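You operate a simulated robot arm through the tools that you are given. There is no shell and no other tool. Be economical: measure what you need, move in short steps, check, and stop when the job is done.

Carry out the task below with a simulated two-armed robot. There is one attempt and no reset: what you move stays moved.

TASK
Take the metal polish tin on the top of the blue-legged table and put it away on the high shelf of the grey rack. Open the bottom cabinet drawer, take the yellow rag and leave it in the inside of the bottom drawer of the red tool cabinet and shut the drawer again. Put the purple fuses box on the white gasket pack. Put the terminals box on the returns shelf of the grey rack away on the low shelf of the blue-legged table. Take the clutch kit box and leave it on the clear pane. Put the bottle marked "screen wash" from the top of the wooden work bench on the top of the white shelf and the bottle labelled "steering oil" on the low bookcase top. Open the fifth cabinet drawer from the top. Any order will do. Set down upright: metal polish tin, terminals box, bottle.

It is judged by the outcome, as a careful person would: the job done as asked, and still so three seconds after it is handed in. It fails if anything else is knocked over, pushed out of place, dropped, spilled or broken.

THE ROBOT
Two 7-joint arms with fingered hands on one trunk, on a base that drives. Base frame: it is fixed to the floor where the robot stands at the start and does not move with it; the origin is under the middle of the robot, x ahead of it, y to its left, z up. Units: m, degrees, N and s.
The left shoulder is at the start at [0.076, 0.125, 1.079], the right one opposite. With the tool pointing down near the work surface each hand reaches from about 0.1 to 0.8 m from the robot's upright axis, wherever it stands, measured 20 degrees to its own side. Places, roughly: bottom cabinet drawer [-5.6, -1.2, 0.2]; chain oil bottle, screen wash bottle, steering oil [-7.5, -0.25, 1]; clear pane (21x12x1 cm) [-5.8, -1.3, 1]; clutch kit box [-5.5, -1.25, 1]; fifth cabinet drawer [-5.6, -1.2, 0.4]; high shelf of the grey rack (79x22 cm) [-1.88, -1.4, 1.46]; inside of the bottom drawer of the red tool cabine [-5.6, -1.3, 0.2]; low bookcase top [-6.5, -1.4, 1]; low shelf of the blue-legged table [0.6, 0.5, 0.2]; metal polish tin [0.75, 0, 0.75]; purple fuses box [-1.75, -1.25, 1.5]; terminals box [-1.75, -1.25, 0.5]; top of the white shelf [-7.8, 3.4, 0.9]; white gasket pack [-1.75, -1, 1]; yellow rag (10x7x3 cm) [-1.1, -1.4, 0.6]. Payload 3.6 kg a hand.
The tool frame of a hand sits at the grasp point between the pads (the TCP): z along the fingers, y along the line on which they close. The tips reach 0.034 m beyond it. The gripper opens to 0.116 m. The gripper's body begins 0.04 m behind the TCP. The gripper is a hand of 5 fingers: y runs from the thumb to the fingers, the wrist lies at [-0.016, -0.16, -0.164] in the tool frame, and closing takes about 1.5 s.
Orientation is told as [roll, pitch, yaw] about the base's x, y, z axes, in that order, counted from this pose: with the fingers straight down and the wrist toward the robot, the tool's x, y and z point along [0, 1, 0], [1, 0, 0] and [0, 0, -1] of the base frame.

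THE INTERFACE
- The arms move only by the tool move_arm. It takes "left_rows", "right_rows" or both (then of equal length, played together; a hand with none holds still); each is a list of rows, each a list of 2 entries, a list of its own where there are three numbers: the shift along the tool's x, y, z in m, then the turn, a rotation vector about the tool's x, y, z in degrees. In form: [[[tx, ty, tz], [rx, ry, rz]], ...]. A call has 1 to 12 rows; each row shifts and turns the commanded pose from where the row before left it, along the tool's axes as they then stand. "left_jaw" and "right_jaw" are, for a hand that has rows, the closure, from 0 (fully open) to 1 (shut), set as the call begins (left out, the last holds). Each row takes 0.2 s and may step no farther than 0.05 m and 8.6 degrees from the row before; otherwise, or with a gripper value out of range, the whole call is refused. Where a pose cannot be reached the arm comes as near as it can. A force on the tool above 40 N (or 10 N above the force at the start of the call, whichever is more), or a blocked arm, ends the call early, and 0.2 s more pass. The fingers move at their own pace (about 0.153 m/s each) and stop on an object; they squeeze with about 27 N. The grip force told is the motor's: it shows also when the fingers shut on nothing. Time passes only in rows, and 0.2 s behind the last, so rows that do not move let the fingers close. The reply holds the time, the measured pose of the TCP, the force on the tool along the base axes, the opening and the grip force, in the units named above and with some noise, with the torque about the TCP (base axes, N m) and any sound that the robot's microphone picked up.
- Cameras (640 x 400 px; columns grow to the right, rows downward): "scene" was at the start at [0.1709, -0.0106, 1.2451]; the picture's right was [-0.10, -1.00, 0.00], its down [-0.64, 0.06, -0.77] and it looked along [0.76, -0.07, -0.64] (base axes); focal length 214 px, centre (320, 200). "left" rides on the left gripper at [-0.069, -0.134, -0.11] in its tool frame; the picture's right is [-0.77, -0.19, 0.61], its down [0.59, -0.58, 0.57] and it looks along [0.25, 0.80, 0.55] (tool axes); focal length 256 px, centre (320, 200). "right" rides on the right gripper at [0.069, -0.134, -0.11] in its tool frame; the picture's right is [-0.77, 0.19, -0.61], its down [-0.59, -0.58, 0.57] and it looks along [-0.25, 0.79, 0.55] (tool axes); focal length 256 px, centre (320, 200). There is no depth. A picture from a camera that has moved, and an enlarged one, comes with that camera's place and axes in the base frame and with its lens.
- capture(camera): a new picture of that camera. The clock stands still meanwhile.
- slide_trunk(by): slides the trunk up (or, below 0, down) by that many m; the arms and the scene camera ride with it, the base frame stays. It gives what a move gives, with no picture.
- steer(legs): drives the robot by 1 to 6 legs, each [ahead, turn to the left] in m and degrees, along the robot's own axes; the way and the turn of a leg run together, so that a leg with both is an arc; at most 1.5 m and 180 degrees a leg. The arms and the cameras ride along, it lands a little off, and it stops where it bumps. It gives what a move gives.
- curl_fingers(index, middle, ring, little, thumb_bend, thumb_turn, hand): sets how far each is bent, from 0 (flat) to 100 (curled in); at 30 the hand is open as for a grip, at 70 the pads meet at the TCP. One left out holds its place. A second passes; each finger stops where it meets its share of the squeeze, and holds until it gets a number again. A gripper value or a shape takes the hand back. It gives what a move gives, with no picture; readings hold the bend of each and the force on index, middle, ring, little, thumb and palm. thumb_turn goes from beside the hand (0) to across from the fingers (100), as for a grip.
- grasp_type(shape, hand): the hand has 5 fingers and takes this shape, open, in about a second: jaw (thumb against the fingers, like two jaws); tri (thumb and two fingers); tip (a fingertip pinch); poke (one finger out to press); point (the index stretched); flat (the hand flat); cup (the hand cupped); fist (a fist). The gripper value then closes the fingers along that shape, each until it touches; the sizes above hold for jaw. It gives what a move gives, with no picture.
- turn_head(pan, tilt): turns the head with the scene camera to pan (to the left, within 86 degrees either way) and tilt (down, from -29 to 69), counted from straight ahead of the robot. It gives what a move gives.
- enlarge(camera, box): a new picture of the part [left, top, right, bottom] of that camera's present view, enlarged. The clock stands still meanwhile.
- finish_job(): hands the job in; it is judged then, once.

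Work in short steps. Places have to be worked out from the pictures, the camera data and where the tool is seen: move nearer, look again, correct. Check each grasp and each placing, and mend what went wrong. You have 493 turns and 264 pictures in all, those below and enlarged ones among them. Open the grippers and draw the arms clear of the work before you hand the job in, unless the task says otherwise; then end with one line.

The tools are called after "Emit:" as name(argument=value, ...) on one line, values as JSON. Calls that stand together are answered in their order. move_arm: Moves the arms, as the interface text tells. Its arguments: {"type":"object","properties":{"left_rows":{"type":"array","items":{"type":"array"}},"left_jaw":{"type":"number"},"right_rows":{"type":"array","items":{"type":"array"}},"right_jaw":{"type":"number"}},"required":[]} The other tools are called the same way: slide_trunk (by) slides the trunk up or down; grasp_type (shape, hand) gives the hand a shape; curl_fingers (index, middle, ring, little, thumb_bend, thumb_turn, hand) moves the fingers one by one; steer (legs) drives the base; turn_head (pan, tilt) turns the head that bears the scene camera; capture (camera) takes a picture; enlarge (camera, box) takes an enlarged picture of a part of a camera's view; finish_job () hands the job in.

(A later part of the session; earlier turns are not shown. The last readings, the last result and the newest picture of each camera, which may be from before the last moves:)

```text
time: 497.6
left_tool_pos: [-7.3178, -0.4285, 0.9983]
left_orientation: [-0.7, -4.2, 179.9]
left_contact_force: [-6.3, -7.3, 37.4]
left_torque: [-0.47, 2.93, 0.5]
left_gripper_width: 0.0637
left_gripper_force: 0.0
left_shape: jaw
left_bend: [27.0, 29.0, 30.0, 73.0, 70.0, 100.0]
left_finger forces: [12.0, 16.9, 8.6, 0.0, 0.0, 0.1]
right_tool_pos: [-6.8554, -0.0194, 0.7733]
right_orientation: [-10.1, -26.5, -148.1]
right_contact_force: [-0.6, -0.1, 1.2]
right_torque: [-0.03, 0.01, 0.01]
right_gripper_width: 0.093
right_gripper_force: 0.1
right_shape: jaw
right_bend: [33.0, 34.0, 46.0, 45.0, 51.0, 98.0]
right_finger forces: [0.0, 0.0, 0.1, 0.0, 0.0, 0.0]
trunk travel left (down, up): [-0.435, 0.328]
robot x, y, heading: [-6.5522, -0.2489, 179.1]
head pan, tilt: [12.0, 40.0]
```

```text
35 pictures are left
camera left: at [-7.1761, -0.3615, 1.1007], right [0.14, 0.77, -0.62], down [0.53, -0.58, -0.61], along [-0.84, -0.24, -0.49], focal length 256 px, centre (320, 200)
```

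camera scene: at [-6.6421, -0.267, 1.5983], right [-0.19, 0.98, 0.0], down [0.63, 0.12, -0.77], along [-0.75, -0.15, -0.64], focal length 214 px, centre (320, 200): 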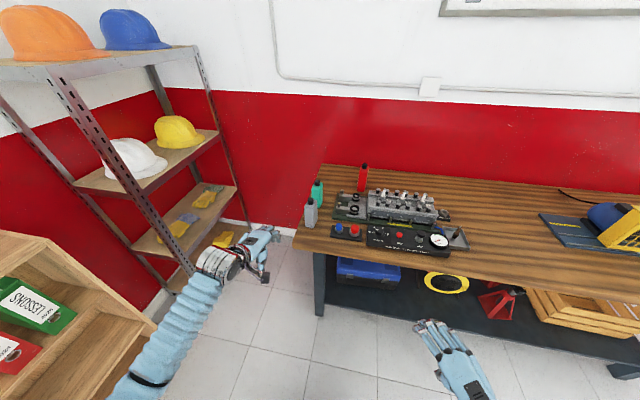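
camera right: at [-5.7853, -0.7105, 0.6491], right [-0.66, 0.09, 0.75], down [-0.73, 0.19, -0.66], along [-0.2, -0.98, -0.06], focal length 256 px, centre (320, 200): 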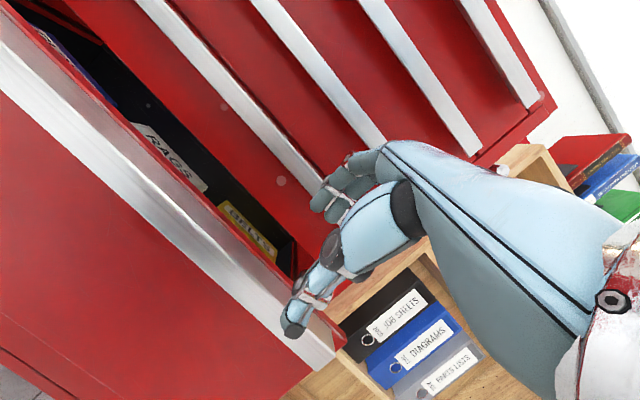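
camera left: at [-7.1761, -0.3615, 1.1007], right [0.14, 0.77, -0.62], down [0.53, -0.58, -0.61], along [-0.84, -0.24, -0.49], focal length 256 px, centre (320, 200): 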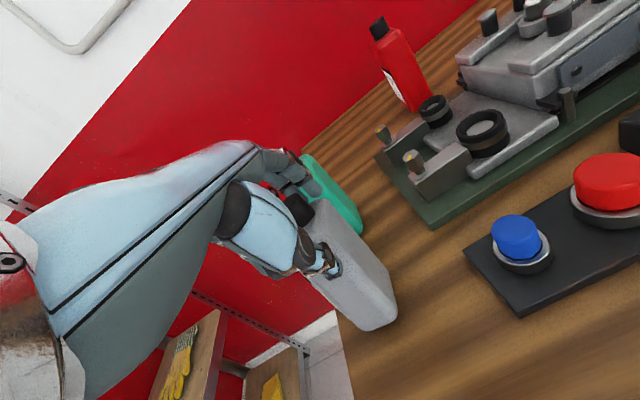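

The fingertips are on the teal bottle behind. Opening and lifting carefully.

Emit:
move_arm(left_rows=[[[0, 0, -0.01], [0, 0, 0]], [[0, 0, -0.015], [0, 0, 0]], [[0, 0, -0.02], [0, 0, 0]], [[0, 0, -0.02], [0, 0, 0]], [[0, 0, -0.02], [3.5, 0, 0]]], left_jaw=0)

Emit:
capture(camera="left")

```text
time: 498.8
left_tool_pos: [-7.3131, -0.4327, 1.0688]
left_orientation: [-0.4, 0.9, -179.8]
left_contact_force: [-0.6, 0.2, -0.1]
left_torque: [-0.06, -0.01, 0.0]
left_gripper_width: 0.1159
left_gripper_force: 0.2
left_shape: jaw
left_bend: [30.0, 30.0, 30.0, 30.0, 30.0, 97.0]
left_finger forces: [0.0, 0.0, 0.1, 0.0, 0.0, 0.0]
right_tool_pos: [-6.8574, -0.0179, 0.7713]
right_orientation: [-10.0, -26.3, -148.3]
right_contact_force: [0.3, -0.6, -0.1]
right_torque: [-0.04, 0.0, 0.0]
right_gripper_width: 0.0929
right_gripper_force: 0.1
right_shape: jaw
right_bend: [33.0, 34.0, 46.0, 45.0, 51.0, 98.0]
right_finger forces: [0.1, 0.1, 0.1, 0.0, 0.1, 0.1]
trunk travel left (down, up): [-0.435, 0.328]
robot x, y, heading: [-6.5485, -0.2485, 179.4]
head pan, tilt: [12.0, 40.0]
```

```text
34 pictures are left
camera left: at [-7.1814, -0.3634, 1.183], right [0.19, 0.77, -0.6], down [0.59, -0.58, -0.56], along [-0.79, -0.25, -0.57], focal length 256 px, centre (320, 200)
```

left: 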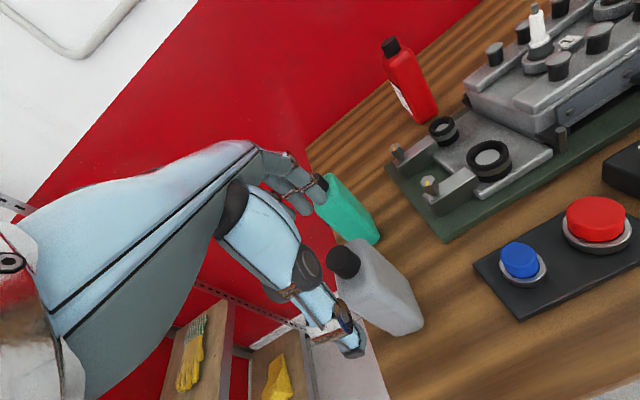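

Both are still standing, but they're only 4 cm apart. I'll grip from the sides instead: raise, retract, rotate the hand 90°, and drive closer.

Emit:
move_arm(left_rows=[[[0, 0, -0.04], [0, 0, 0]], [[0, -0.045, -0.02], [0, 0, 0]], [[0, -0.048, 0], [0, 0, 0]], [[0, -0.048, 0], [0, 0, 0]], [[0, -0.048, 0], [0, 0, 0]]])

Emit:
move_arm(left_rows=[[[0, 0, 0], [0, 0, 8.18]], [[0, 0, 0], [0, 0, 8.18]], [[0, 0, 0], [0, 0, 8.18]], [[0, 0, 0], [0, 0, 8.18]], [[0, 0, 0], [0, 0, 8.18]], [[0, 0, 0], [0, 0, 8.18]], [[0, 0, 0], [0, 0, 8.18]], [[0, 0, 0], [0, 0, 8.18]], [[0, 0, 0], [0, 0, 8.18]], [[0, 0, 0], [0, 0, 8.18]], [[0, 0, 0], [0, 0, 8.18]]])

Emit:
steer(legs=[[0.16, 0]])

Emit:
capture(camera="left")

```text
time: 500.0
left_tool_pos: [-7.1251, -0.4347, 1.131]
left_orientation: [-0.5, 0.7, -179.6]
left_contact_force: [0.5, 0.5, -0.4]
left_torque: [0.02, -0.03, 0.01]
left_gripper_width: 0.1161
left_gripper_force: 0.0
left_shape: jaw
left_bend: [30.0, 30.0, 30.0, 30.0, 30.0, 97.0]
left_finger forces: [0.1, 0.0, 0.1, 0.0, 0.1, 0.0]
right_tool_pos: [-6.8569, -0.0197, 0.7718]
right_orientation: [-10.1, -26.4, -148.3]
right_contact_force: [-0.1, -0.1, 1.0]
right_torque: [0.0, -0.02, 0.0]
right_gripper_width: 0.0928
right_gripper_force: 0.0
right_shape: jaw
right_bend: [33.0, 34.0, 46.0, 45.0, 51.0, 98.0]
right_finger forces: [0.0, 0.1, 0.1, 0.0, 0.1, 0.0]
trunk travel left (down, up): [-0.435, 0.328]
robot x, y, heading: [-6.5464, -0.2492, 179.3]
head pan, tilt: [12.0, 40.0]
```

```text
time: 502.4
left_tool_pos: [-7.1252, -0.4316, 1.134]
left_orientation: [-0.8, -0.5, 90.2]
left_contact_force: [0.0, 0.7, 0.1]
left_torque: [-0.03, -0.02, 0.0]
left_gripper_width: 0.1159
left_gripper_force: 0.1
left_shape: jaw
left_bend: [30.0, 30.0, 30.0, 30.0, 30.0, 97.0]
left_finger forces: [0.0, 0.0, 0.0, 0.0, 0.0, 0.0]
right_tool_pos: [-6.858, -0.0194, 0.7702]
right_orientation: [-10.0, -26.2, -148.3]
right_contact_force: [0.0, 0.6, -0.4]
right_torque: [-0.01, -0.01, -0.02]
right_gripper_width: 0.093
right_gripper_force: 0.0
right_shape: jaw
right_bend: [33.0, 34.0, 46.0, 45.0, 51.0, 98.0]
right_finger forces: [0.1, 0.0, 0.0, 0.1, 0.1, 0.1]
trunk travel left (down, up): [-0.435, 0.328]
robot x, y, heading: [-6.5467, -0.2458, 179.5]
head pan, tilt: [12.0, 40.0]
```

```text
time: 503.8
left_tool_pos: [-7.2822, -0.4354, 1.1363]
left_orientation: [-0.3, -0.4, 90.6]
left_contact_force: [-0.1, -0.6, 0.8]
left_torque: [-0.02, 0.03, 0.05]
left_gripper_width: 0.1161
left_gripper_force: 0.1
left_shape: jaw
left_bend: [30.0, 30.0, 30.0, 30.0, 30.0, 97.0]
left_finger forces: [0.1, 0.1, 0.1, 0.1, 0.0, 0.1]
right_tool_pos: [-7.0192, -0.0207, 0.7704]
right_orientation: [-10.1, -26.5, -147.8]
right_contact_force: [1.4, -0.6, 0.5]
right_torque: [0.01, -0.01, 0.0]
right_gripper_width: 0.0926
right_gripper_force: 0.1
right_shape: jaw
right_bend: [33.0, 34.0, 46.0, 45.0, 51.0, 98.0]
right_finger forces: [0.0, 0.1, 0.1, 0.1, 0.0, 0.0]
trunk travel left (down, up): [-0.435, 0.328]
robot x, y, heading: [-6.7105, -0.2436, 179.7]
head pan, tilt: [12.0, 40.0]
```

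```text
33 pictures are left
camera left: at [-7.2141, -0.5696, 1.2471], right [0.78, -0.17, -0.61], down [-0.58, -0.58, -0.57], along [-0.25, 0.8, -0.55], focal length 256 px, centre (320, 200)
```

left: 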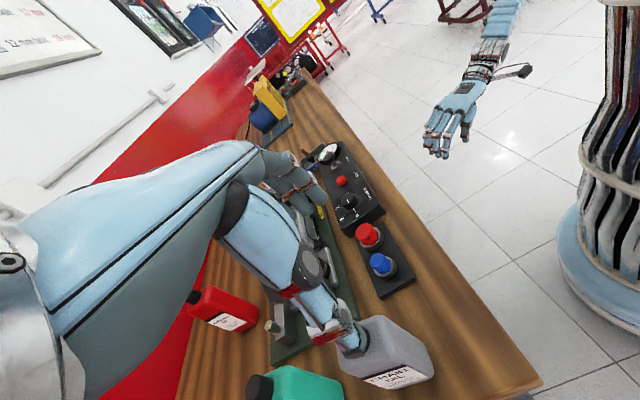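

Now the labels on the -y faces are visible. Reading them.

Emit:
enlarge(camera="left", box=[180, 270, 450, 400])

```text
2.37 times, centred on (315, 335) of left
camera zoom: at [-7.2141, -0.5696, 1.2471], right [0.78, -0.17, -0.61], down [-0.58, -0.58, -0.57], along [-0.25, 0.8, -0.55], focal length 607 px, centre (332, -120)
```

zoom: 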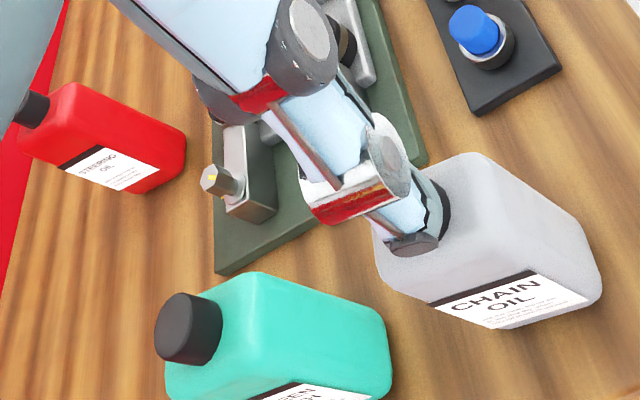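

White is CHAIN OIL, red is STEERING OIL and teal is SCREEN WASH. For the teal bottle, a front–back grip with a narrowed opening fits. I'll rotate back to neutral and move over it.

Emit:
move_arm(left_rows=[[[0, 0, 0], [0, 0, -8.18]], [[0, 0, 0], [0, 0, -8.18]], [[0, 0, 0], [0, 0, -8.18]], [[0, 0, 0], [0, 0, -8.18]], [[0, 0, 0], [0, 0, -8.18]], [[0, 0, 0], [0, 0, -8.18]], [[0, 0, 0], [0, 0, -8.18]], [[0, 0, 0], [0, 0, -8.18]], [[0, 0, 0], [0, 0, -8.18]], [[0, 0, 0], [0, 0, -8.18]], [[0, 0, 0], [0, 0, -8.18]]])

Emit:
move_arm(left_rows=[[[0, 0.04, 0], [0, 0, 0]], [[0, 0.04, 0], [0, 0, 0]], [[0, 0.04, 0], [0, 0, 0]], [[0, 0.01, 0], [0, 0, 0]]], left_jaw=0.3)

Emit:
capture(camera="left")

```text
time: 506.2
left_tool_pos: [-7.2864, -0.4363, 1.1361]
left_orientation: [-0.4, 0.5, -179.3]
left_contact_force: [-0.2, 0.3, -0.2]
left_torque: [-0.01, -0.02, 0.0]
left_gripper_width: 0.1159
left_gripper_force: 0.0
left_shape: jaw
left_bend: [30.0, 30.0, 30.0, 30.0, 30.0, 97.0]
left_finger forces: [0.0, 0.0, 0.0, 0.0, 0.0, 0.0]
right_tool_pos: [-7.0213, -0.0206, 0.7708]
right_orientation: [-10.0, -26.3, -148.0]
right_contact_force: [-0.1, 0.6, -0.3]
right_torque: [-0.01, 0.02, -0.01]
right_gripper_width: 0.0929
right_gripper_force: 0.0
right_shape: jaw
right_bend: [33.0, 34.0, 46.0, 45.0, 51.0, 98.0]
right_finger forces: [0.0, 0.0, 0.0, 0.1, 0.0, 0.1]
trunk travel left (down, up): [-0.435, 0.328]
robot x, y, heading: [-6.7111, -0.2441, 179.6]
head pan, tilt: [12.0, 40.0]
```

```text
time: 507.2
left_tool_pos: [-7.4146, -0.4379, 1.1308]
left_orientation: [-0.4, 0.8, -179.4]
left_contact_force: [0.0, -0.5, 0.5]
left_torque: [0.06, 0.04, -0.01]
left_gripper_width: 0.0813
left_gripper_force: 0.1
left_shape: jaw
left_bend: [34.0, 37.0, 52.0, 52.0, 55.0, 99.0]
left_finger forces: [0.0, 0.1, 0.1, 0.0, 0.0, 0.0]
right_tool_pos: [-7.0205, -0.0216, 0.7707]
right_orientation: [-10.0, -26.3, -147.8]
right_contact_force: [0.0, 0.1, 0.4]
right_torque: [0.0, 0.02, -0.03]
right_gripper_width: 0.0927
right_gripper_force: 0.1
right_shape: jaw
right_bend: [33.0, 34.0, 46.0, 45.0, 51.0, 98.0]
right_finger forces: [0.0, 0.0, 0.0, 0.0, 0.1, 0.1]
trunk travel left (down, up): [-0.435, 0.328]
robot x, y, heading: [-6.7137, -0.2463, 180.1]
head pan, tilt: [12.0, 40.0]
```

```text
31 pictures are left
camera left: at [-7.2838, -0.3693, 1.2435], right [0.19, 0.78, -0.6], down [0.59, -0.58, -0.56], along [-0.79, -0.25, -0.56], focal length 256 px, centre (320, 200)
```

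left: 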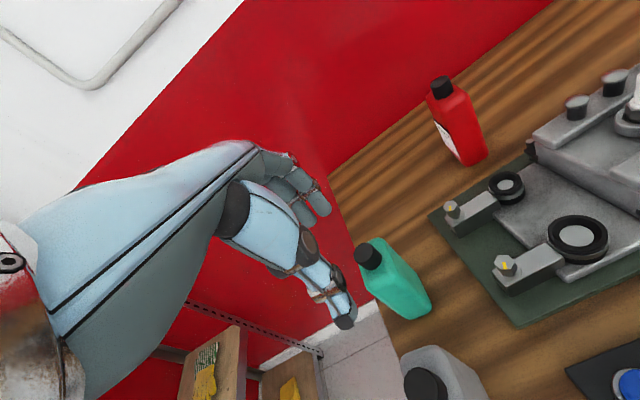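

Teal centre about (-7.445, -0.435). Moving over it and descending stepwise.

Emit:
move_arm(left_rows=[[[-0.002, 0.03, 0], [0, 0, 0]], [[0, 0, 0.035], [0, 0, 0]], [[0, 0, 0.035], [0, 0, 0]], [[0, 0, 0.025], [0, 0, 0]]])

Emit:
capture(camera="left")

```text
time: 508.2
left_tool_pos: [-7.4477, -0.4335, 1.0362]
left_orientation: [-0.4, 0.6, -179.4]
left_contact_force: [-0.3, 0.7, 0.3]
left_torque: [-0.01, 0.04, 0.0]
left_gripper_width: 0.0816
left_gripper_force: 0.0
left_shape: jaw
left_bend: [34.0, 37.0, 52.0, 52.0, 55.0, 99.0]
left_finger forces: [0.1, 0.4, 0.0, 0.0, 0.1, 0.1]
right_tool_pos: [-7.0207, -0.0194, 0.7714]
right_orientation: [-10.1, -26.2, -147.9]
right_contact_force: [0.5, 0.1, 0.5]
right_torque: [-0.04, 0.0, -0.02]
right_gripper_width: 0.093
right_gripper_force: 0.0
right_shape: jaw
right_bend: [33.0, 34.0, 46.0, 45.0, 51.0, 98.0]
right_finger forces: [0.0, 0.0, 0.1, 0.0, 0.0, 0.0]
trunk travel left (down, up): [-0.435, 0.328]
robot x, y, heading: [-6.7118, -0.2476, 180.0]
head pan, tilt: [12.0, 40.0]
```

```text
30 pictures are left
camera left: at [-7.3149, -0.3647, 1.1495], right [0.18, 0.78, -0.6], down [0.59, -0.58, -0.56], along [-0.79, -0.25, -0.56], focal length 256 px, centre (320, 200)
```

left: 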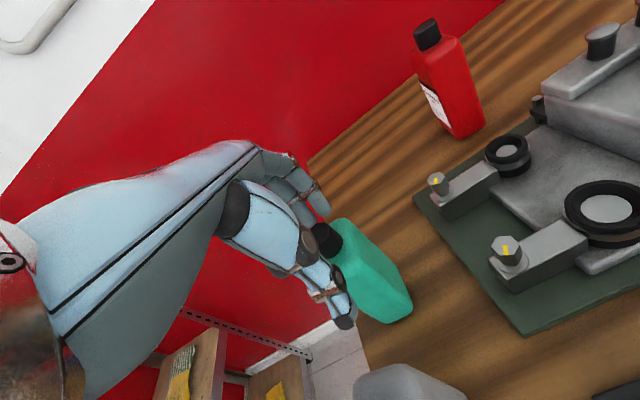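

Emit:
move_arm(left_rows=[[[0, -0.003, 0.02], [0, 0, 0]], [[0, 0, 0.025], [0, 0, 0]], [[0, 0, 0.022], [0, 0, 0]]])

Emit:
move_arm(left_rows=[[[0, 0, 0], [0, 0, 0]], [[0, 0, 0], [0, 0, 0]], [[0, 0, 0], [0, 0, 0]], [[0, 0, 0], [0, 0, 0]], [[0, 0, 0], [0, 0, 0]]], left_jaw=1)

```text
time: 508.8
left_tool_pos: [-7.4506, -0.436, 1.0169]
left_orientation: [-0.5, -1.0, -179.6]
left_contact_force: [-1.8, -0.8, -0.8]
left_torque: [0.0, -0.04, -0.03]
left_gripper_width: 0.0815
left_gripper_force: 0.0
left_shape: jaw
left_bend: [34.0, 37.0, 52.0, 52.0, 55.0, 99.0]
left_finger forces: [0.0, 0.4, 0.1, 0.1, 0.0, 0.0]
right_tool_pos: [-7.023, -0.0212, 0.7697]
right_orientation: [-10.0, -26.1, -147.9]
right_contact_force: [-0.6, -0.1, 0.4]
right_torque: [0.01, 0.03, 0.02]
right_gripper_width: 0.0929
right_gripper_force: 0.1
right_shape: jaw
right_bend: [33.0, 34.0, 46.0, 45.0, 51.0, 98.0]
right_finger forces: [0.1, 0.0, 0.1, 0.0, 0.1, 0.0]
trunk travel left (down, up): [-0.435, 0.328]
robot x, y, heading: [-6.7107, -0.2431, 179.9]
head pan, tilt: [12.0, 40.0]
stopped in row 2 (left hand): the force on the tool passed its limit at 43 N (the readings are from after the stop); the commanded pose is now the measured one
```

```text
time: 510.0
left_tool_pos: [-7.4469, -0.4356, 1.0189]
left_orientation: [-0.6, -1.1, -179.7]
left_contact_force: [0.7, -0.8, -0.8]
left_torque: [-0.02, 0.02, 0.03]
left_gripper_width: 0.0462
left_gripper_force: 0.1
left_shape: jaw
left_bend: [39.0, 37.0, 65.0, 73.0, 70.0, 100.0]
left_finger forces: [0.4, 0.1, 0.8, 0.0, 0.0, 0.0]
right_tool_pos: [-7.0222, -0.0215, 0.7713]
right_orientation: [-10.0, -26.3, -148.0]
right_contact_force: [-0.1, -0.5, 0.2]
right_torque: [0.0, -0.03, -0.01]
right_gripper_width: 0.093
right_gripper_force: 0.1
right_shape: jaw
right_bend: [33.0, 34.0, 46.0, 45.0, 51.0, 98.0]
right_finger forces: [0.0, 0.0, 0.0, 0.0, 0.0, 0.0]
trunk travel left (down, up): [-0.435, 0.328]
robot x, y, heading: [-6.7095, -0.2488, 179.9]
head pan, tilt: [12.0, 40.0]
```

Emit:
capture(camera="left")

```text
29 pictures are left
camera left: at [-7.3125, -0.3664, 1.1281], right [0.17, 0.78, -0.61], down [0.57, -0.58, -0.58], along [-0.81, -0.25, -0.54], focal length 256 px, centre (320, 200)
```

left: 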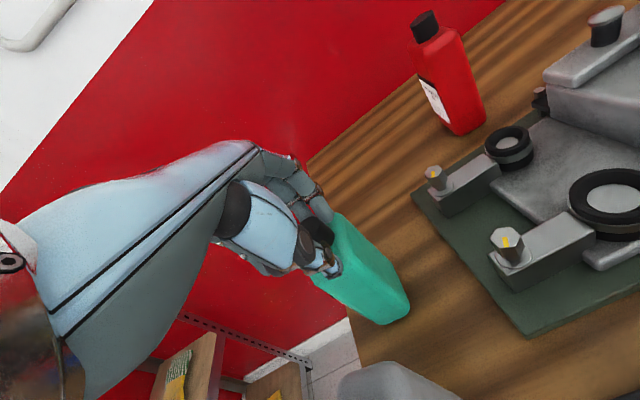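

The fingers came down on the bottle's shoulder. Lift, open wider (about 10 cm), and try again.

Emit:
move_arm(left_rows=[[[0, 0, 0], [0, 0, 0]], [[0, 0, -0.02], [1, 0, 0]], [[0, 0, -0.02], [0, 0, 0]], [[0, 0, 0], [0, 0, 0]]], left_jaw=0.1)

Emit:
capture(camera="left")

```text
time: 511.0
left_tool_pos: [-7.4464, -0.4366, 1.0593]
left_orientation: [-0.6, -0.3, -179.5]
left_contact_force: [-0.1, -0.7, -0.4]
left_torque: [-0.04, 0.02, 0.03]
left_gripper_width: 0.1039
left_gripper_force: 0.0
left_shape: jaw
left_bend: [32.0, 32.0, 38.0, 30.0, 0.0, 98.0]
left_finger forces: [0.0, 0.0, 0.0, 0.0, 0.1, 0.1]
right_tool_pos: [-7.0199, -0.0212, 0.7708]
right_orientation: [-10.0, -26.3, -147.9]
right_contact_force: [-0.4, -0.8, -0.2]
right_torque: [0.0, 0.02, -0.01]
right_gripper_width: 0.0928
right_gripper_force: 0.1
right_shape: jaw
right_bend: [33.0, 34.0, 46.0, 45.0, 51.0, 98.0]
right_finger forces: [0.0, 0.0, 0.0, 0.0, 0.0, 0.0]
trunk travel left (down, up): [-0.435, 0.328]
robot x, y, heading: [-6.708, -0.246, 179.8]
head pan, tilt: [12.0, 40.0]
```

```text
28 pictures are left
camera left: at [-7.3139, -0.3678, 1.1713], right [0.18, 0.78, -0.6], down [0.58, -0.58, -0.57], along [-0.8, -0.25, -0.55], focal length 256 px, centre (320, 200)
```

left: 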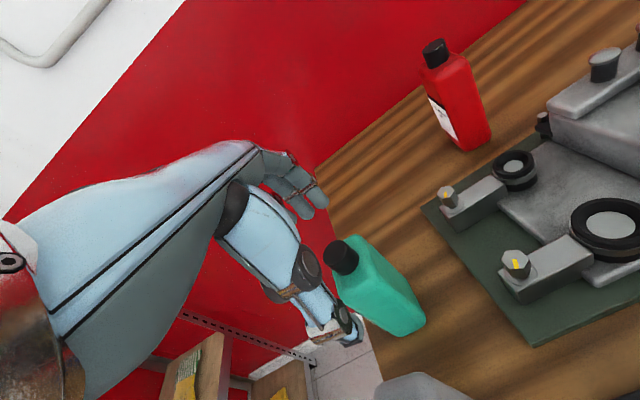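

The cap top is lower (about 1.005) and the true centre is about (-7.466, -0.438). Shift 2 cm forward and descend.

Emit:
move_arm(left_rows=[[[0, 0.02, 0], [0, 0, 0]], [[0, 0, 0.035], [0, 0, 0]], [[0, 0, 0.03], [0, 0, 0]], [[0, 0, 0.025], [0, 0, 0]]])

Emit:
move_arm(left_rows=[[[0, 0, 0.015], [0, 0, 0]]])

```text
time: 512.0
left_tool_pos: [-7.4666, -0.437, 0.969]
left_orientation: [-0.6, 0.0, -179.6]
left_contact_force: [-1.1, 0.1, -0.9]
left_torque: [-0.03, -0.01, 0.01]
left_gripper_width: 0.1044
left_gripper_force: 0.0
left_shape: jaw
left_bend: [32.0, 32.0, 38.0, 30.0, 0.0, 98.0]
left_finger forces: [0.0, 0.1, 0.0, 0.0, 0.0, 0.0]
right_tool_pos: [-7.0227, -0.0216, 0.7699]
right_orientation: [-10.0, -26.4, -147.8]
right_contact_force: [-1.2, 0.2, -0.2]
right_torque: [0.0, 0.01, 0.01]
right_gripper_width: 0.093
right_gripper_force: 0.0
right_shape: jaw
right_bend: [33.0, 34.0, 46.0, 45.0, 51.0, 98.0]
right_finger forces: [0.1, 0.0, 0.0, 0.0, 0.0, 0.0]
trunk travel left (down, up): [-0.435, 0.328]
robot x, y, heading: [-6.7091, -0.2497, 179.6]
head pan, tilt: [12.0, 40.0]
```

```text
time: 512.4
left_tool_pos: [-7.468, -0.4342, 0.9515]
left_orientation: [-0.6, -0.3, -179.7]
left_contact_force: [0.5, -0.5, 0.2]
left_torque: [-0.02, -0.02, 0.01]
left_gripper_width: 0.1041
left_gripper_force: 0.1
left_shape: jaw
left_bend: [32.0, 32.0, 38.0, 30.0, 0.0, 98.0]
left_finger forces: [0.1, 0.0, 0.0, 0.0, 0.0, 0.0]
right_tool_pos: [-7.0219, -0.0215, 0.7703]
right_orientation: [-10.1, -26.3, -147.9]
right_contact_force: [0.3, -0.2, -0.3]
right_torque: [-0.02, 0.02, -0.01]
right_gripper_width: 0.0931
right_gripper_force: 0.1
right_shape: jaw
right_bend: [33.0, 34.0, 46.0, 45.0, 51.0, 98.0]
right_finger forces: [0.0, 0.0, 0.0, 0.0, 0.0, 0.0]
trunk travel left (down, up): [-0.435, 0.328]
robot x, y, heading: [-6.7113, -0.2462, 179.7]
head pan, tilt: [12.0, 40.0]
```

No contact. Closing on the bottle and lifting.

Emit:
move_arm(left_rows=[[[0, 0, 0], [0, 0, 0]], [[0, 0, 0], [0, 0, 0]], [[0, 0, 0], [0, 0, 0]], [[0, 0, 0], [0, 0, 0]], [[0, 0, 0], [0, 0, 0]], [[0, 0, 0], [0, 0, 0]]], left_jaw=1)

Emit:
move_arm(left_rows=[[[0, 0, -0.03], [0, 0, 0]], [[0, 0, -0.04], [0, 0, 0]], [[0, 0, -0.045], [0, 0, 0]], [[0, 0, -0.045], [0, 0, 0]]])

Emit:
capture(camera="left")

```text
time: 513.8
left_tool_pos: [-7.4674, -0.4345, 0.9534]
left_orientation: [-0.6, -0.3, -179.6]
left_contact_force: [-3.3, -0.5, 3.3]
left_torque: [-0.01, 0.55, 0.02]
left_gripper_width: 0.0865
left_gripper_force: 27.3
left_shape: jaw
left_bend: [35.0, 39.0, 54.0, 58.0, 54.0, 99.0]
left_finger forces: [15.8, 7.5, 3.5, 0.0, 23.8, 0.0]
right_tool_pos: [-7.0211, -0.0194, 0.7717]
right_orientation: [-10.1, -26.4, -147.9]
right_contact_force: [0.8, -0.8, 0.2]
right_torque: [0.01, 0.02, -0.01]
right_gripper_width: 0.0927
right_gripper_force: 0.1
right_shape: jaw
right_bend: [33.0, 34.0, 46.0, 45.0, 51.0, 98.0]
right_finger forces: [0.1, 0.1, 0.0, 0.1, 0.0, 0.0]
trunk travel left (down, up): [-0.435, 0.328]
robot x, y, heading: [-6.7098, -0.2445, 179.9]
head pan, tilt: [12.0, 40.0]
```

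```text
time: 514.8
left_tool_pos: [-7.4669, -0.4366, 1.1153]
left_orientation: [-0.5, -0.2, -179.6]
left_contact_force: [-1.2, 0.9, -3.5]
left_torque: [0.02, -0.01, 0.03]
left_gripper_width: 0.0863
left_gripper_force: 26.5
left_shape: jaw
left_bend: [35.0, 40.0, 54.0, 58.0, 54.0, 99.0]
left_finger forces: [14.7, 6.4, 3.0, 0.0, 24.0, 0.0]
right_tool_pos: [-7.0216, -0.0208, 0.7709]
right_orientation: [-9.9, -26.3, -147.8]
right_contact_force: [1.0, 0.2, -0.6]
right_torque: [0.02, 0.02, -0.03]
right_gripper_width: 0.0928
right_gripper_force: 0.1
right_shape: jaw
right_bend: [33.0, 34.0, 46.0, 45.0, 51.0, 98.0]
right_finger forces: [0.1, 0.0, 0.1, 0.1, 0.1, 0.1]
trunk travel left (down, up): [-0.435, 0.328]
robot x, y, heading: [-6.7119, -0.2487, 179.9]
head pan, tilt: [12.0, 40.0]
```

```text
27 pictures are left
camera left: at [-7.3332, -0.3676, 1.2252], right [0.18, 0.78, -0.6], down [0.58, -0.58, -0.57], along [-0.79, -0.25, -0.56], focal length 256 px, centre (320, 200)
```

left: 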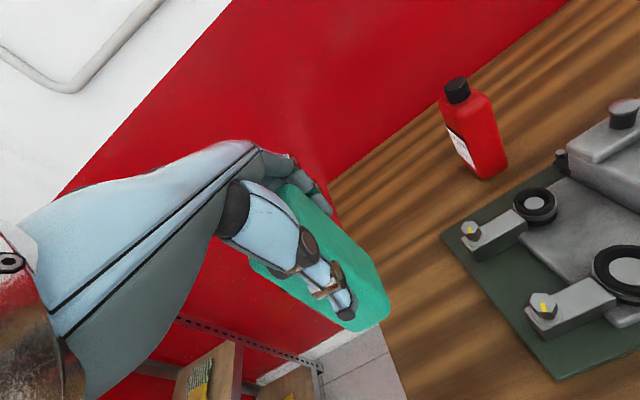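

The screen wash bottle is in hand. I'll retract, back up, and look toward the white shelf.

Emit:
move_arm(left_rows=[[[0, -0.045, -0.01], [0, 0, 0]], [[0, -0.045, -0.01], [0, 0, 0]], [[0, -0.045, -0.01], [0, 0, 0]], [[0, -0.045, -0.01], [0, 0, 0]], [[0.01, -0.045, 0], [0, 0, 0]], [[0.01, -0.03, 0], [0, 0, 0]]])

Emit:
steer(legs=[[-0.25, 0], [0, -90]])

Emit:
turn_head(pan=5, tilt=20)

Emit:
capture(camera="scene")

```text
time: 516.2
left_tool_pos: [-7.2094, -0.457, 1.1542]
left_orientation: [-0.6, -0.2, -179.5]
left_contact_force: [0.1, -0.2, -4.7]
left_torque: [0.06, 0.04, 0.03]
left_gripper_width: 0.0858
left_gripper_force: 27.4
left_shape: jaw
left_bend: [36.0, 40.0, 54.0, 58.0, 54.0, 99.0]
left_finger forces: [14.4, 5.9, 3.0, 0.1, 23.0, 0.0]
right_tool_pos: [-7.0216, -0.021, 0.7714]
right_orientation: [-10.1, -26.3, -147.7]
right_contact_force: [0.6, -0.4, -0.6]
right_torque: [-0.01, 0.01, -0.02]
right_gripper_width: 0.0928
right_gripper_force: 0.1
right_shape: jaw
right_bend: [33.0, 34.0, 46.0, 45.0, 51.0, 98.0]
right_finger forces: [0.1, 0.1, 0.0, 0.0, 0.1, 0.0]
trunk travel left (down, up): [-0.435, 0.328]
robot x, y, heading: [-6.7138, -0.2505, 179.7]
head pan, tilt: [12.0, 40.0]
```

```text
time: 521.8
left_tool_pos: [-6.6763, 0.25, 1.1538]
left_orientation: [-0.6, -0.2, 91.6]
left_contact_force: [-1.1, -0.2, -2.7]
left_torque: [-0.02, -0.07, 0.02]
left_gripper_width: 0.0855
left_gripper_force: 27.2
left_shape: jaw
left_bend: [36.0, 40.0, 55.0, 58.0, 54.0, 99.0]
left_finger forces: [13.5, 5.4, 3.0, 0.1, 21.5, 0.0]
right_tool_pos: [-6.2356, 0.0691, 0.7712]
right_orientation: [-10.1, -26.3, 123.3]
right_contact_force: [1.1, -0.1, 0.2]
right_torque: [0.0, 0.02, 0.0]
right_gripper_width: 0.0927
right_gripper_force: 0.1
right_shape: jaw
right_bend: [33.0, 34.0, 46.0, 45.0, 51.0, 98.0]
right_finger forces: [0.0, 0.0, 0.0, 0.0, 0.0, 0.0]
trunk travel left (down, up): [-0.435, 0.328]
robot x, y, heading: [-6.456, -0.2504, 90.8]
head pan, tilt: [12.0, 40.0]
```

```text
time: 522.6
left_tool_pos: [-6.676, 0.2495, 1.154]
left_orientation: [-0.6, -0.2, 91.6]
left_contact_force: [1.3, -0.4, -4.3]
left_torque: [-0.02, -0.05, -0.01]
left_gripper_width: 0.0859
left_gripper_force: 27.5
left_shape: jaw
left_bend: [36.0, 40.0, 55.0, 58.0, 54.0, 99.0]
left_finger forces: [13.5, 5.4, 2.9, 0.1, 21.3, 0.1]
right_tool_pos: [-6.2386, 0.0686, 0.771]
right_orientation: [-10.2, -26.3, 123.3]
right_contact_force: [0.0, -0.3, 0.0]
right_torque: [0.01, -0.06, -0.02]
right_gripper_width: 0.0929
right_gripper_force: 0.1
right_shape: jaw
right_bend: [33.0, 34.0, 46.0, 45.0, 51.0, 98.0]
right_finger forces: [0.0, 0.0, 0.0, 0.1, 0.0, 0.1]
trunk travel left (down, up): [-0.435, 0.328]
robot x, y, heading: [-6.458, -0.247, 90.9]
head pan, tilt: [5.0, 20.0]
```

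```text
26 pictures are left
camera scene: at [-6.4666, -0.1227, 1.4385], right [0.99, 0.1, 0.0], down [0.04, -0.34, -0.94], along [-0.1, 0.93, -0.34], focal length 214 px, centre (320, 200)
```

scene: 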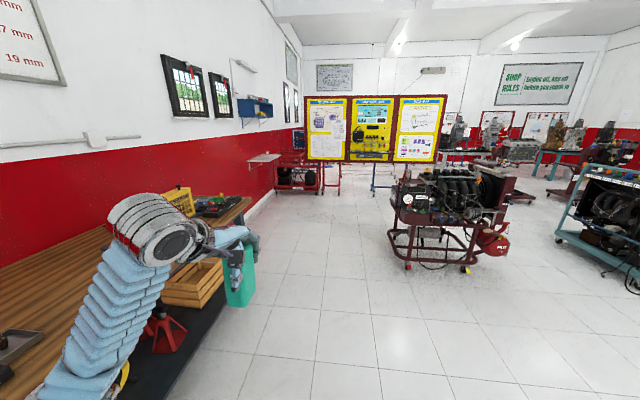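

The small white wall shelf is ahead on the left at about (-7.8, 3.4). Driving there along the clear aisle.

Emit:
steer(legs=[[1.5, 0], [1.5, 0], [0.65, 0], [0, 89]])

Emit:
turn_head(pan=10, tilt=30)

Emit:
capture(camera="scene")

```text
time: 543.8
left_tool_pos: [-6.9407, 3.1654, 1.1545]
left_orientation: [-0.6, -0.2, 176.7]
left_contact_force: [0.0, 0.3, -3.6]
left_torque: [0.06, -0.04, 0.01]
left_gripper_width: 0.0855
left_gripper_force: 26.7
left_shape: jaw
left_bend: [37.0, 40.0, 55.0, 58.0, 54.0, 99.0]
left_finger forces: [12.7, 5.1, 2.9, 0.0, 20.2, 0.1]
right_tool_pos: [-6.7227, 3.5877, 0.7711]
right_orientation: [-10.0, -26.2, -151.6]
right_contact_force: [0.2, 0.4, 0.2]
right_torque: [0.01, 0.01, 0.0]
right_gripper_width: 0.093
right_gripper_force: 0.0
right_shape: jaw
right_bend: [33.0, 34.0, 46.0, 45.0, 51.0, 98.0]
right_finger forces: [0.1, 0.1, 0.1, 0.0, 0.0, 0.0]
trunk travel left (down, up): [-0.435, 0.328]
robot x, y, heading: [-6.4234, 3.3431, 176.4]
head pan, tilt: [5.0, 20.0]
```

```text
time: 544.5
left_tool_pos: [-6.9396, 3.1652, 1.153]
left_orientation: [-0.6, -0.1, 176.6]
left_contact_force: [-0.3, -0.2, -3.6]
left_torque: [0.05, -0.03, 0.0]
left_gripper_width: 0.0854
left_gripper_force: 26.8
left_shape: jaw
left_bend: [37.0, 40.0, 55.0, 58.0, 54.0, 99.0]
left_finger forces: [12.8, 5.0, 2.9, 0.0, 20.2, 0.0]
right_tool_pos: [-6.7226, 3.5862, 0.7705]
right_orientation: [-10.0, -26.3, -151.6]
right_contact_force: [-0.1, 0.2, 0.2]
right_torque: [0.01, 0.01, 0.02]
right_gripper_width: 0.093
right_gripper_force: 0.0
right_shape: jaw
right_bend: [33.0, 34.0, 46.0, 45.0, 51.0, 98.0]
right_finger forces: [0.1, 0.0, 0.0, 0.0, 0.0, 0.1]
trunk travel left (down, up): [-0.435, 0.328]
robot x, y, heading: [-6.4261, 3.3443, 176.3]
head pan, tilt: [10.0, 30.0]
```

```text
25 pictures are left
camera scene: at [-6.5495, 3.331, 1.4226], right [-0.11, 0.99, 0.0], down [0.5, 0.05, -0.87], along [-0.86, -0.09, -0.5], focal length 214 px, centre (320, 200)
```

scene: 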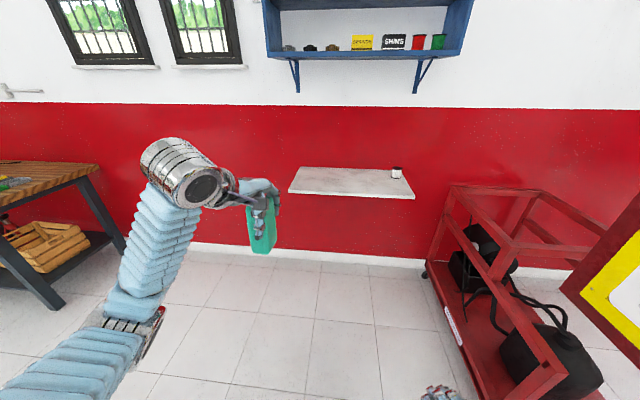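

The shelf plank spans x≈-7.5 to -7.9 around y 3.4, z≈0.9, with one jar at the right. I'll straighten and drive closer.

Emit:
steer(legs=[[0, 3.5], [0.58, 0]])

Emit:
turn_head(pan=5, tilt=45)

Emit:
capture(camera="scene")

```text
time: 548.3
left_tool_pos: [-7.5214, 3.1395, 1.1537]
left_orientation: [-0.6, -0.3, -179.9]
left_contact_force: [0.1, -0.1, -5.1]
left_torque: [0.05, -0.05, -0.04]
left_gripper_width: 0.0853
left_gripper_force: 27.2
left_shape: jaw
left_bend: [37.0, 40.0, 55.0, 58.0, 54.0, 99.0]
left_finger forces: [12.8, 5.1, 2.9, 0.1, 20.1, 0.0]
right_tool_pos: [-7.3278, 3.5745, 0.7709]
right_orientation: [-10.1, -26.3, -148.2]
right_contact_force: [0.5, -0.2, -0.7]
right_torque: [0.01, -0.01, -0.02]
right_gripper_width: 0.0928
right_gripper_force: 0.1
right_shape: jaw
right_bend: [33.0, 34.0, 46.0, 45.0, 51.0, 98.0]
right_finger forces: [0.1, 0.1, 0.0, 0.0, 0.0, 0.0]
trunk travel left (down, up): [-0.435, 0.328]
robot x, y, heading: [-7.0214, 3.3459, 179.5]
head pan, tilt: [10.0, 30.0]
```

```text
time: 549.0
left_tool_pos: [-7.5204, 3.1404, 1.1536]
left_orientation: [-0.6, -0.2, -179.9]
left_contact_force: [-0.5, 1.0, -4.6]
left_torque: [0.02, -0.04, 0.0]
left_gripper_width: 0.0857
left_gripper_force: 27.1
left_shape: jaw
left_bend: [37.0, 40.0, 55.0, 58.0, 54.0, 99.0]
left_finger forces: [12.7, 5.0, 2.8, 0.1, 20.2, 0.0]
right_tool_pos: [-7.3274, 3.5744, 0.7698]
right_orientation: [-10.0, -26.3, -148.3]
right_contact_force: [-0.2, 0.4, -1.0]
right_torque: [-0.01, 0.0, -0.02]
right_gripper_width: 0.093
right_gripper_force: 0.0
right_shape: jaw
right_bend: [33.0, 34.0, 46.0, 45.0, 51.0, 98.0]
right_finger forces: [0.0, 0.1, 0.0, 0.0, 0.0, 0.0]
trunk travel left (down, up): [-0.435, 0.328]
robot x, y, heading: [-7.0179, 3.3449, 179.5]
head pan, tilt: [5.0, 45.0]
```

```text
24 pictures are left
camera scene: at [-7.1329, 3.3369, 1.4], right [-0.08, 1.0, 0.0], down [0.7, 0.06, -0.71], along [-0.71, -0.06, -0.71], focal length 214 px, centre (320, 200)
```

scene: 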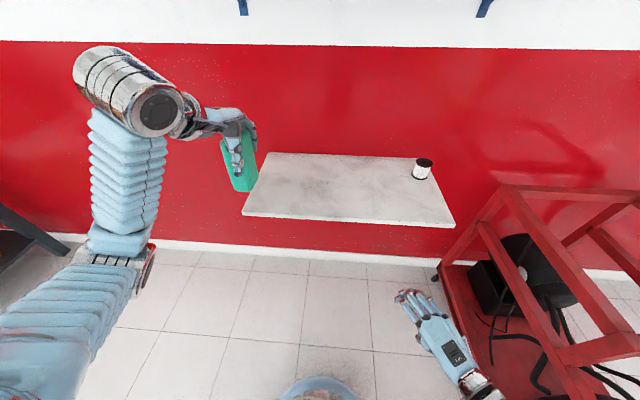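

The shelf top is at z≈0.855, x from -7.59 to -7.97, y from 3.03 to 3.73. I'll move the bottle over it and lower.

Emit:
move_arm(left_rows=[[[-0.022, 0.044, 0], [0, 0, 0]], [[-0.022, 0.044, 0], [0, 0, 0]], [[-0.022, 0.044, 0], [0, 0, 0]], [[-0.022, 0.044, 0], [0, 0, 0]], [[-0.022, 0.044, 0], [0, 0, 0]], [[0, 0, 0.045], [0, 0, 0]], [[0, 0, 0.045], [0, 0, 0]], [[0, 0, 0.045], [0, 0, 0]], [[0, 0, 0.045], [0, 0, 0]]])

Emit:
capture(camera="scene")

```text
time: 551.0
left_tool_pos: [-7.7407, 3.2539, 0.9824]
left_orientation: [-0.6, -1.1, -180.0]
left_contact_force: [1.2, -1.2, 15.7]
left_torque: [-0.09, 0.58, 0.02]
left_gripper_width: 0.0845
left_gripper_force: 26.6
left_shape: jaw
left_bend: [37.0, 40.0, 56.0, 58.0, 54.0, 99.0]
left_finger forces: [11.9, 6.1, 3.4, 0.0, 22.9, 0.0]
right_tool_pos: [-7.3277, 3.5746, 0.7726]
right_orientation: [-10.1, -26.5, -148.1]
right_contact_force: [-0.1, 0.7, -0.2]
right_torque: [0.03, 0.03, -0.03]
right_gripper_width: 0.093
right_gripper_force: 0.0
right_shape: jaw
right_bend: [33.0, 34.0, 46.0, 45.0, 51.0, 98.0]
right_finger forces: [0.0, 0.1, 0.0, 0.0, 0.0, 0.0]
trunk travel left (down, up): [-0.435, 0.328]
robot x, y, heading: [-7.0208, 3.3443, 179.6]
head pan, tilt: [5.0, 45.0]
```

```text
23 pictures are left
camera scene: at [-7.1292, 3.3375, 1.4007], right [-0.08, 1.0, 0.0], down [0.7, 0.06, -0.71], along [-0.71, -0.06, -0.71], focal length 214 px, centre (320, 200)
```

scene: 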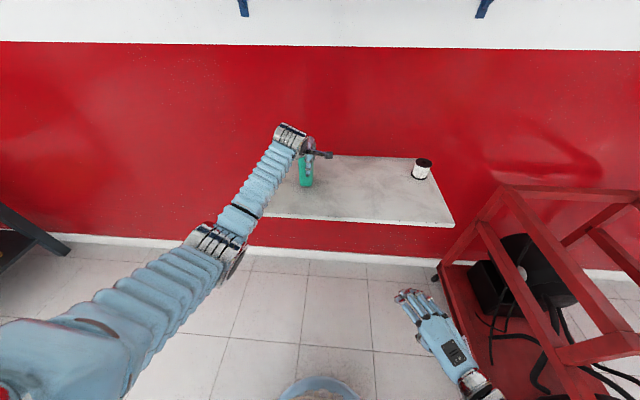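

The bottle is on the shelf (contact at z≈0.905). Ease the pressure and release.

Emit:
move_arm(left_rows=[[[0, 0, -0.004], [1, 0, 0]]])

Emit:
move_arm(left_rows=[[[0, 0, 0], [0, 0, 0]], [[0, 0, 0], [0, 0, 0]], [[0, 0, 0], [0, 0, 0]], [[0, 0, -0.02], [0, 0, 0]], [[0, 0, -0.035], [0, 0, 0]], [[0, 0, -0.045], [0, 0, 0]], [[0, 0, -0.045], [0, 0, 0]], [[0, -0.045, 0], [0, 0, 0]], [[0, -0.045, 0], [0, 0, 0]], [[0, -0.045, 0], [0, 0, 0]], [[0, -0.045, 0], [0, 0, 0]]], left_jaw=0)

Emit:
enlarge(camera="scene", box=[220, 120, 460, 250])

```text
time: 551.4
left_tool_pos: [-7.7408, 3.2533, 0.9815]
left_orientation: [-0.5, 0.4, -180.0]
left_contact_force: [-4.2, -1.9, 17.5]
left_torque: [-0.17, 1.17, 0.0]
left_gripper_width: 0.085
left_gripper_force: 26.6
left_shape: jaw
left_bend: [35.0, 39.0, 56.0, 58.0, 54.0, 99.0]
left_finger forces: [13.0, 7.3, 4.3, 0.1, 19.4, 0.0]
right_tool_pos: [-7.3273, 3.5741, 0.7709]
right_orientation: [-10.1, -26.5, -148.3]
right_contact_force: [-0.6, -0.4, 0.6]
right_torque: [-0.01, 0.04, 0.03]
right_gripper_width: 0.0929
right_gripper_force: 0.1
right_shape: jaw
right_bend: [33.0, 34.0, 46.0, 45.0, 51.0, 98.0]
right_finger forces: [0.0, 0.0, 0.0, 0.0, 0.1, 0.0]
trunk travel left (down, up): [-0.435, 0.328]
robot x, y, heading: [-7.0163, 3.348, 179.4]
head pan, tilt: [5.0, 45.0]
```

```text
time: 553.8
left_tool_pos: [-7.5609, 3.2464, 1.1292]
left_orientation: [-0.7, 0.8, -180.0]
left_contact_force: [0.5, -1.4, 0.3]
left_torque: [0.04, 0.05, -0.01]
left_gripper_width: 0.1159
left_gripper_force: 0.1
left_shape: jaw
left_bend: [30.0, 30.0, 30.0, 30.0, 30.0, 97.0]
left_finger forces: [0.1, 0.1, 0.0, 0.0, 0.0, 0.2]
right_tool_pos: [-7.3276, 3.5719, 0.7727]
right_orientation: [-10.2, -26.2, -148.1]
right_contact_force: [-0.3, 0.1, 0.3]
right_torque: [0.05, -0.02, -0.05]
right_gripper_width: 0.0931
right_gripper_force: 0.0
right_shape: jaw
right_bend: [33.0, 34.0, 46.0, 45.0, 51.0, 98.0]
right_finger forces: [0.1, 0.0, 0.1, 0.0, 0.0, 0.0]
trunk travel left (down, up): [-0.435, 0.328]
robot x, y, heading: [-7.0174, 3.3481, 179.2]
head pan, tilt: [5.0, 45.0]
```

```text
2.67 times, centred on (340, 185) of scene
camera zoom: at [-7.1319, 3.3342, 1.4001], right [-0.08, 1.0, 0.0], down [0.7, 0.06, -0.71], along [-0.71, -0.05, -0.71], focal length 572 px, centre (267, 240)
```

zoom: 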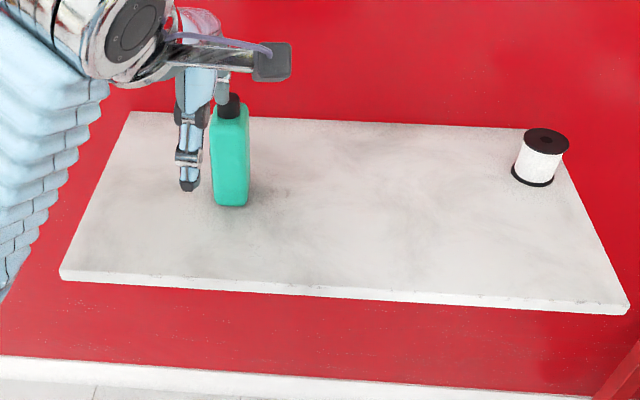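

Screen wash is placed. Back to the bench for the steering oil.

Emit:
steer(legs=[[-0.57, 0], [0, 90], [1.5, 0], [1.5, 0], [0.45, 0], [0, -90]])

```text
time: 580.9
left_tool_pos: [-6.7473, -0.1553, 1.1297]
left_orientation: [-0.6, 0.9, -175.5]
left_contact_force: [0.0, 0.1, 0.4]
left_torque: [-0.02, -0.03, 0.0]
left_gripper_width: 0.1159
left_gripper_force: 0.0
left_shape: jaw
left_bend: [30.0, 30.0, 30.0, 30.0, 30.0, 97.0]
left_finger forces: [0.0, 0.1, 0.0, 0.0, 0.0, 0.1]
right_tool_pos: [-6.5397, 0.1868, 0.7712]
right_orientation: [-10.1, -26.3, -143.7]
right_contact_force: [-1.3, 0.2, 0.9]
right_torque: [-0.03, 0.0, 0.04]
right_gripper_width: 0.0932
right_gripper_force: 0.1
right_shape: jaw
right_bend: [33.0, 34.0, 46.0, 45.0, 51.0, 98.0]
right_finger forces: [0.0, 0.1, 0.1, 0.1, 0.0, 0.1]
trunk travel left (down, up): [-0.435, 0.328]
robot x, y, heading: [-6.2166, -0.0149, -176.0]
head pan, tilt: [5.0, 45.0]
```

I'll raise the right hand above bench height, then drive to the bench.

Emit:
move_arm(right_rows=[[[0, 0.018, -0.04], [0, 0, 0]], [[0, 0.018, -0.04], [0, 0, 0]], [[0, 0.018, -0.04], [0, 0, 0]], [[0, 0.018, -0.04], [0, 0, 0]], [[0, 0.018, -0.04], [0, 0, 0]], [[0, 0.018, -0.04], [0, 0, 0]], [[0, 0.018, -0.04], [0, 0, 0]]])

Emit:
steer(legs=[[0, 4], [0.62, 0], [0, -8]])

Emit:
capture(camera="left")

```text
time: 582.5
left_tool_pos: [-6.7465, -0.1568, 1.1287]
left_orientation: [-0.6, 0.7, -175.5]
left_contact_force: [0.1, -0.7, 0.5]
left_torque: [0.02, 0.0, -0.02]
left_gripper_width: 0.1159
left_gripper_force: 0.1
left_shape: jaw
left_bend: [30.0, 30.0, 30.0, 30.0, 30.0, 97.0]
left_finger forces: [0.0, 0.0, 0.0, 0.1, 0.0, 0.0]
right_tool_pos: [-6.5313, 0.1963, 1.0028]
right_orientation: [-10.0, -26.4, -143.6]
right_contact_force: [0.8, 0.1, -0.4]
right_torque: [0.03, 0.01, -0.01]
right_gripper_width: 0.0929
right_gripper_force: 0.1
right_shape: jaw
right_bend: [33.0, 34.0, 46.0, 45.0, 51.0, 98.0]
right_finger forces: [0.0, 0.1, 0.0, 0.1, 0.0, 0.0]
right hand out of reach, approached as far as the arm can: row 5, 6, 7
trunk travel left (down, up): [-0.435, 0.328]
robot x, y, heading: [-6.2109, -0.0158, -176.4]
head pan, tilt: [5.0, 45.0]
```

```text
time: 587.1
left_tool_pos: [-7.3761, -0.2247, 1.1301]
left_orientation: [-0.6, 0.9, -178.1]
left_contact_force: [-1.0, -0.1, 1.0]
left_torque: [-0.05, -0.01, 0.0]
left_gripper_width: 0.1158
left_gripper_force: 0.1
left_shape: jaw
left_bend: [30.0, 30.0, 30.0, 30.0, 30.0, 97.0]
left_finger forces: [0.0, 0.0, 0.0, 0.0, 0.0, 0.0]
right_tool_pos: [-7.1445, 0.1161, 1.0035]
right_orientation: [-9.9, -26.6, -146.2]
right_contact_force: [0.2, -0.1, 0.9]
right_torque: [-0.03, 0.01, 0.03]
right_gripper_width: 0.0927
right_gripper_force: 0.1
right_shape: jaw
right_bend: [33.0, 34.0, 46.0, 45.0, 51.0, 98.0]
right_finger forces: [0.0, 0.0, 0.0, 0.0, 0.0, 0.1]
trunk travel left (down, up): [-0.435, 0.328]
robot x, y, heading: [-6.8381, -0.1119, -178.9]
head pan, tilt: [5.0, 45.0]
```

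```text
21 pictures are left
camera left: at [-7.2469, -0.1527, 1.2431], right [0.17, 0.78, -0.6], down [0.6, -0.56, -0.56], along [-0.78, -0.27, -0.57], focal length 256 px, centre (320, 200)
```

left: 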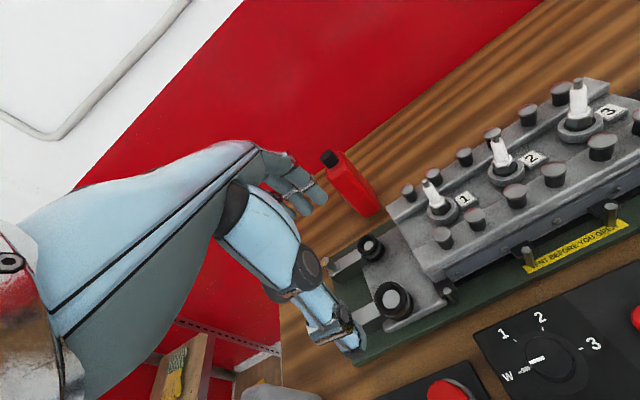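

The red bottle is at about (-7.657, -0.226). Drive 5 cm closer and move the hand over it.

Emit:
steer(legs=[[0.05, 0]])

Emit:
move_arm(left_rows=[[[0, 0.038, 0], [0, 0, 0]], [[0, 0.038, 0], [0, 0, 0]], [[0, 0.038, 0], [0, 0, 0]], [[0, 0.038, 0], [0, 0, 0]], [[0, 0.038, 0], [0, 0, 0]], [[0, 0.035, 0], [0, 0, 0]]])

Emit:
capture(camera="left")

```text
time: 588.0
left_tool_pos: [-7.4155, -0.2261, 1.1364]
left_orientation: [-0.6, 0.1, -178.1]
left_contact_force: [1.2, 0.5, 0.4]
left_torque: [-0.05, 0.04, -0.03]
left_gripper_width: 0.1155
left_gripper_force: 0.1
left_shape: jaw
left_bend: [30.0, 30.0, 30.0, 30.0, 30.0, 97.0]
left_finger forces: [0.0, 0.0, 0.1, 0.0, 0.0, 0.0]
right_tool_pos: [-7.1837, 0.1143, 1.006]
right_orientation: [-10.3, -26.9, -146.2]
right_contact_force: [2.5, -0.1, 0.6]
right_torque: [-0.04, 0.07, -0.05]
right_gripper_width: 0.0929
right_gripper_force: 0.1
right_shape: jaw
right_bend: [33.0, 34.0, 46.0, 45.0, 51.0, 98.0]
right_finger forces: [0.0, 0.1, 0.1, 0.0, 0.0, 0.0]
trunk travel left (down, up): [-0.435, 0.328]
robot x, y, heading: [-6.8838, -0.1142, -178.7]
head pan, tilt: [5.0, 45.0]
```

```text
time: 589.5
left_tool_pos: [-7.6502, -0.2326, 1.1326]
left_orientation: [-0.5, 0.5, -178.2]
left_contact_force: [0.4, -0.4, -0.3]
left_torque: [0.0, 0.01, -0.04]
left_gripper_width: 0.1159
left_gripper_force: 0.1
left_shape: jaw
left_bend: [30.0, 30.0, 30.0, 30.0, 30.0, 97.0]
left_finger forces: [0.1, 0.0, 0.0, 0.0, 0.1, 0.0]
right_tool_pos: [-7.1905, 0.115, 1.004]
right_orientation: [-9.9, -26.6, -146.4]
right_contact_force: [-0.6, -0.2, -0.3]
right_torque: [-0.02, -0.03, -0.01]
right_gripper_width: 0.0929
right_gripper_force: 0.0
right_shape: jaw
right_bend: [33.0, 34.0, 46.0, 45.0, 51.0, 98.0]
right_finger forces: [0.0, 0.0, 0.0, 0.0, 0.1, 0.0]
trunk travel left (down, up): [-0.435, 0.328]
robot x, y, heading: [-6.8854, -0.1108, -178.6]
head pan, tilt: [5.0, 45.0]
```

```text
20 pictures are left
camera left: at [-7.52, -0.1609, 1.2443], right [0.17, 0.78, -0.6], down [0.6, -0.57, -0.57], along [-0.78, -0.27, -0.56], focal length 256 px, centre (320, 200)
```

left: 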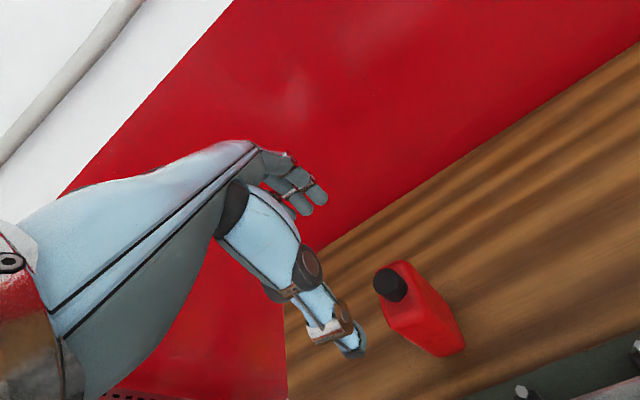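

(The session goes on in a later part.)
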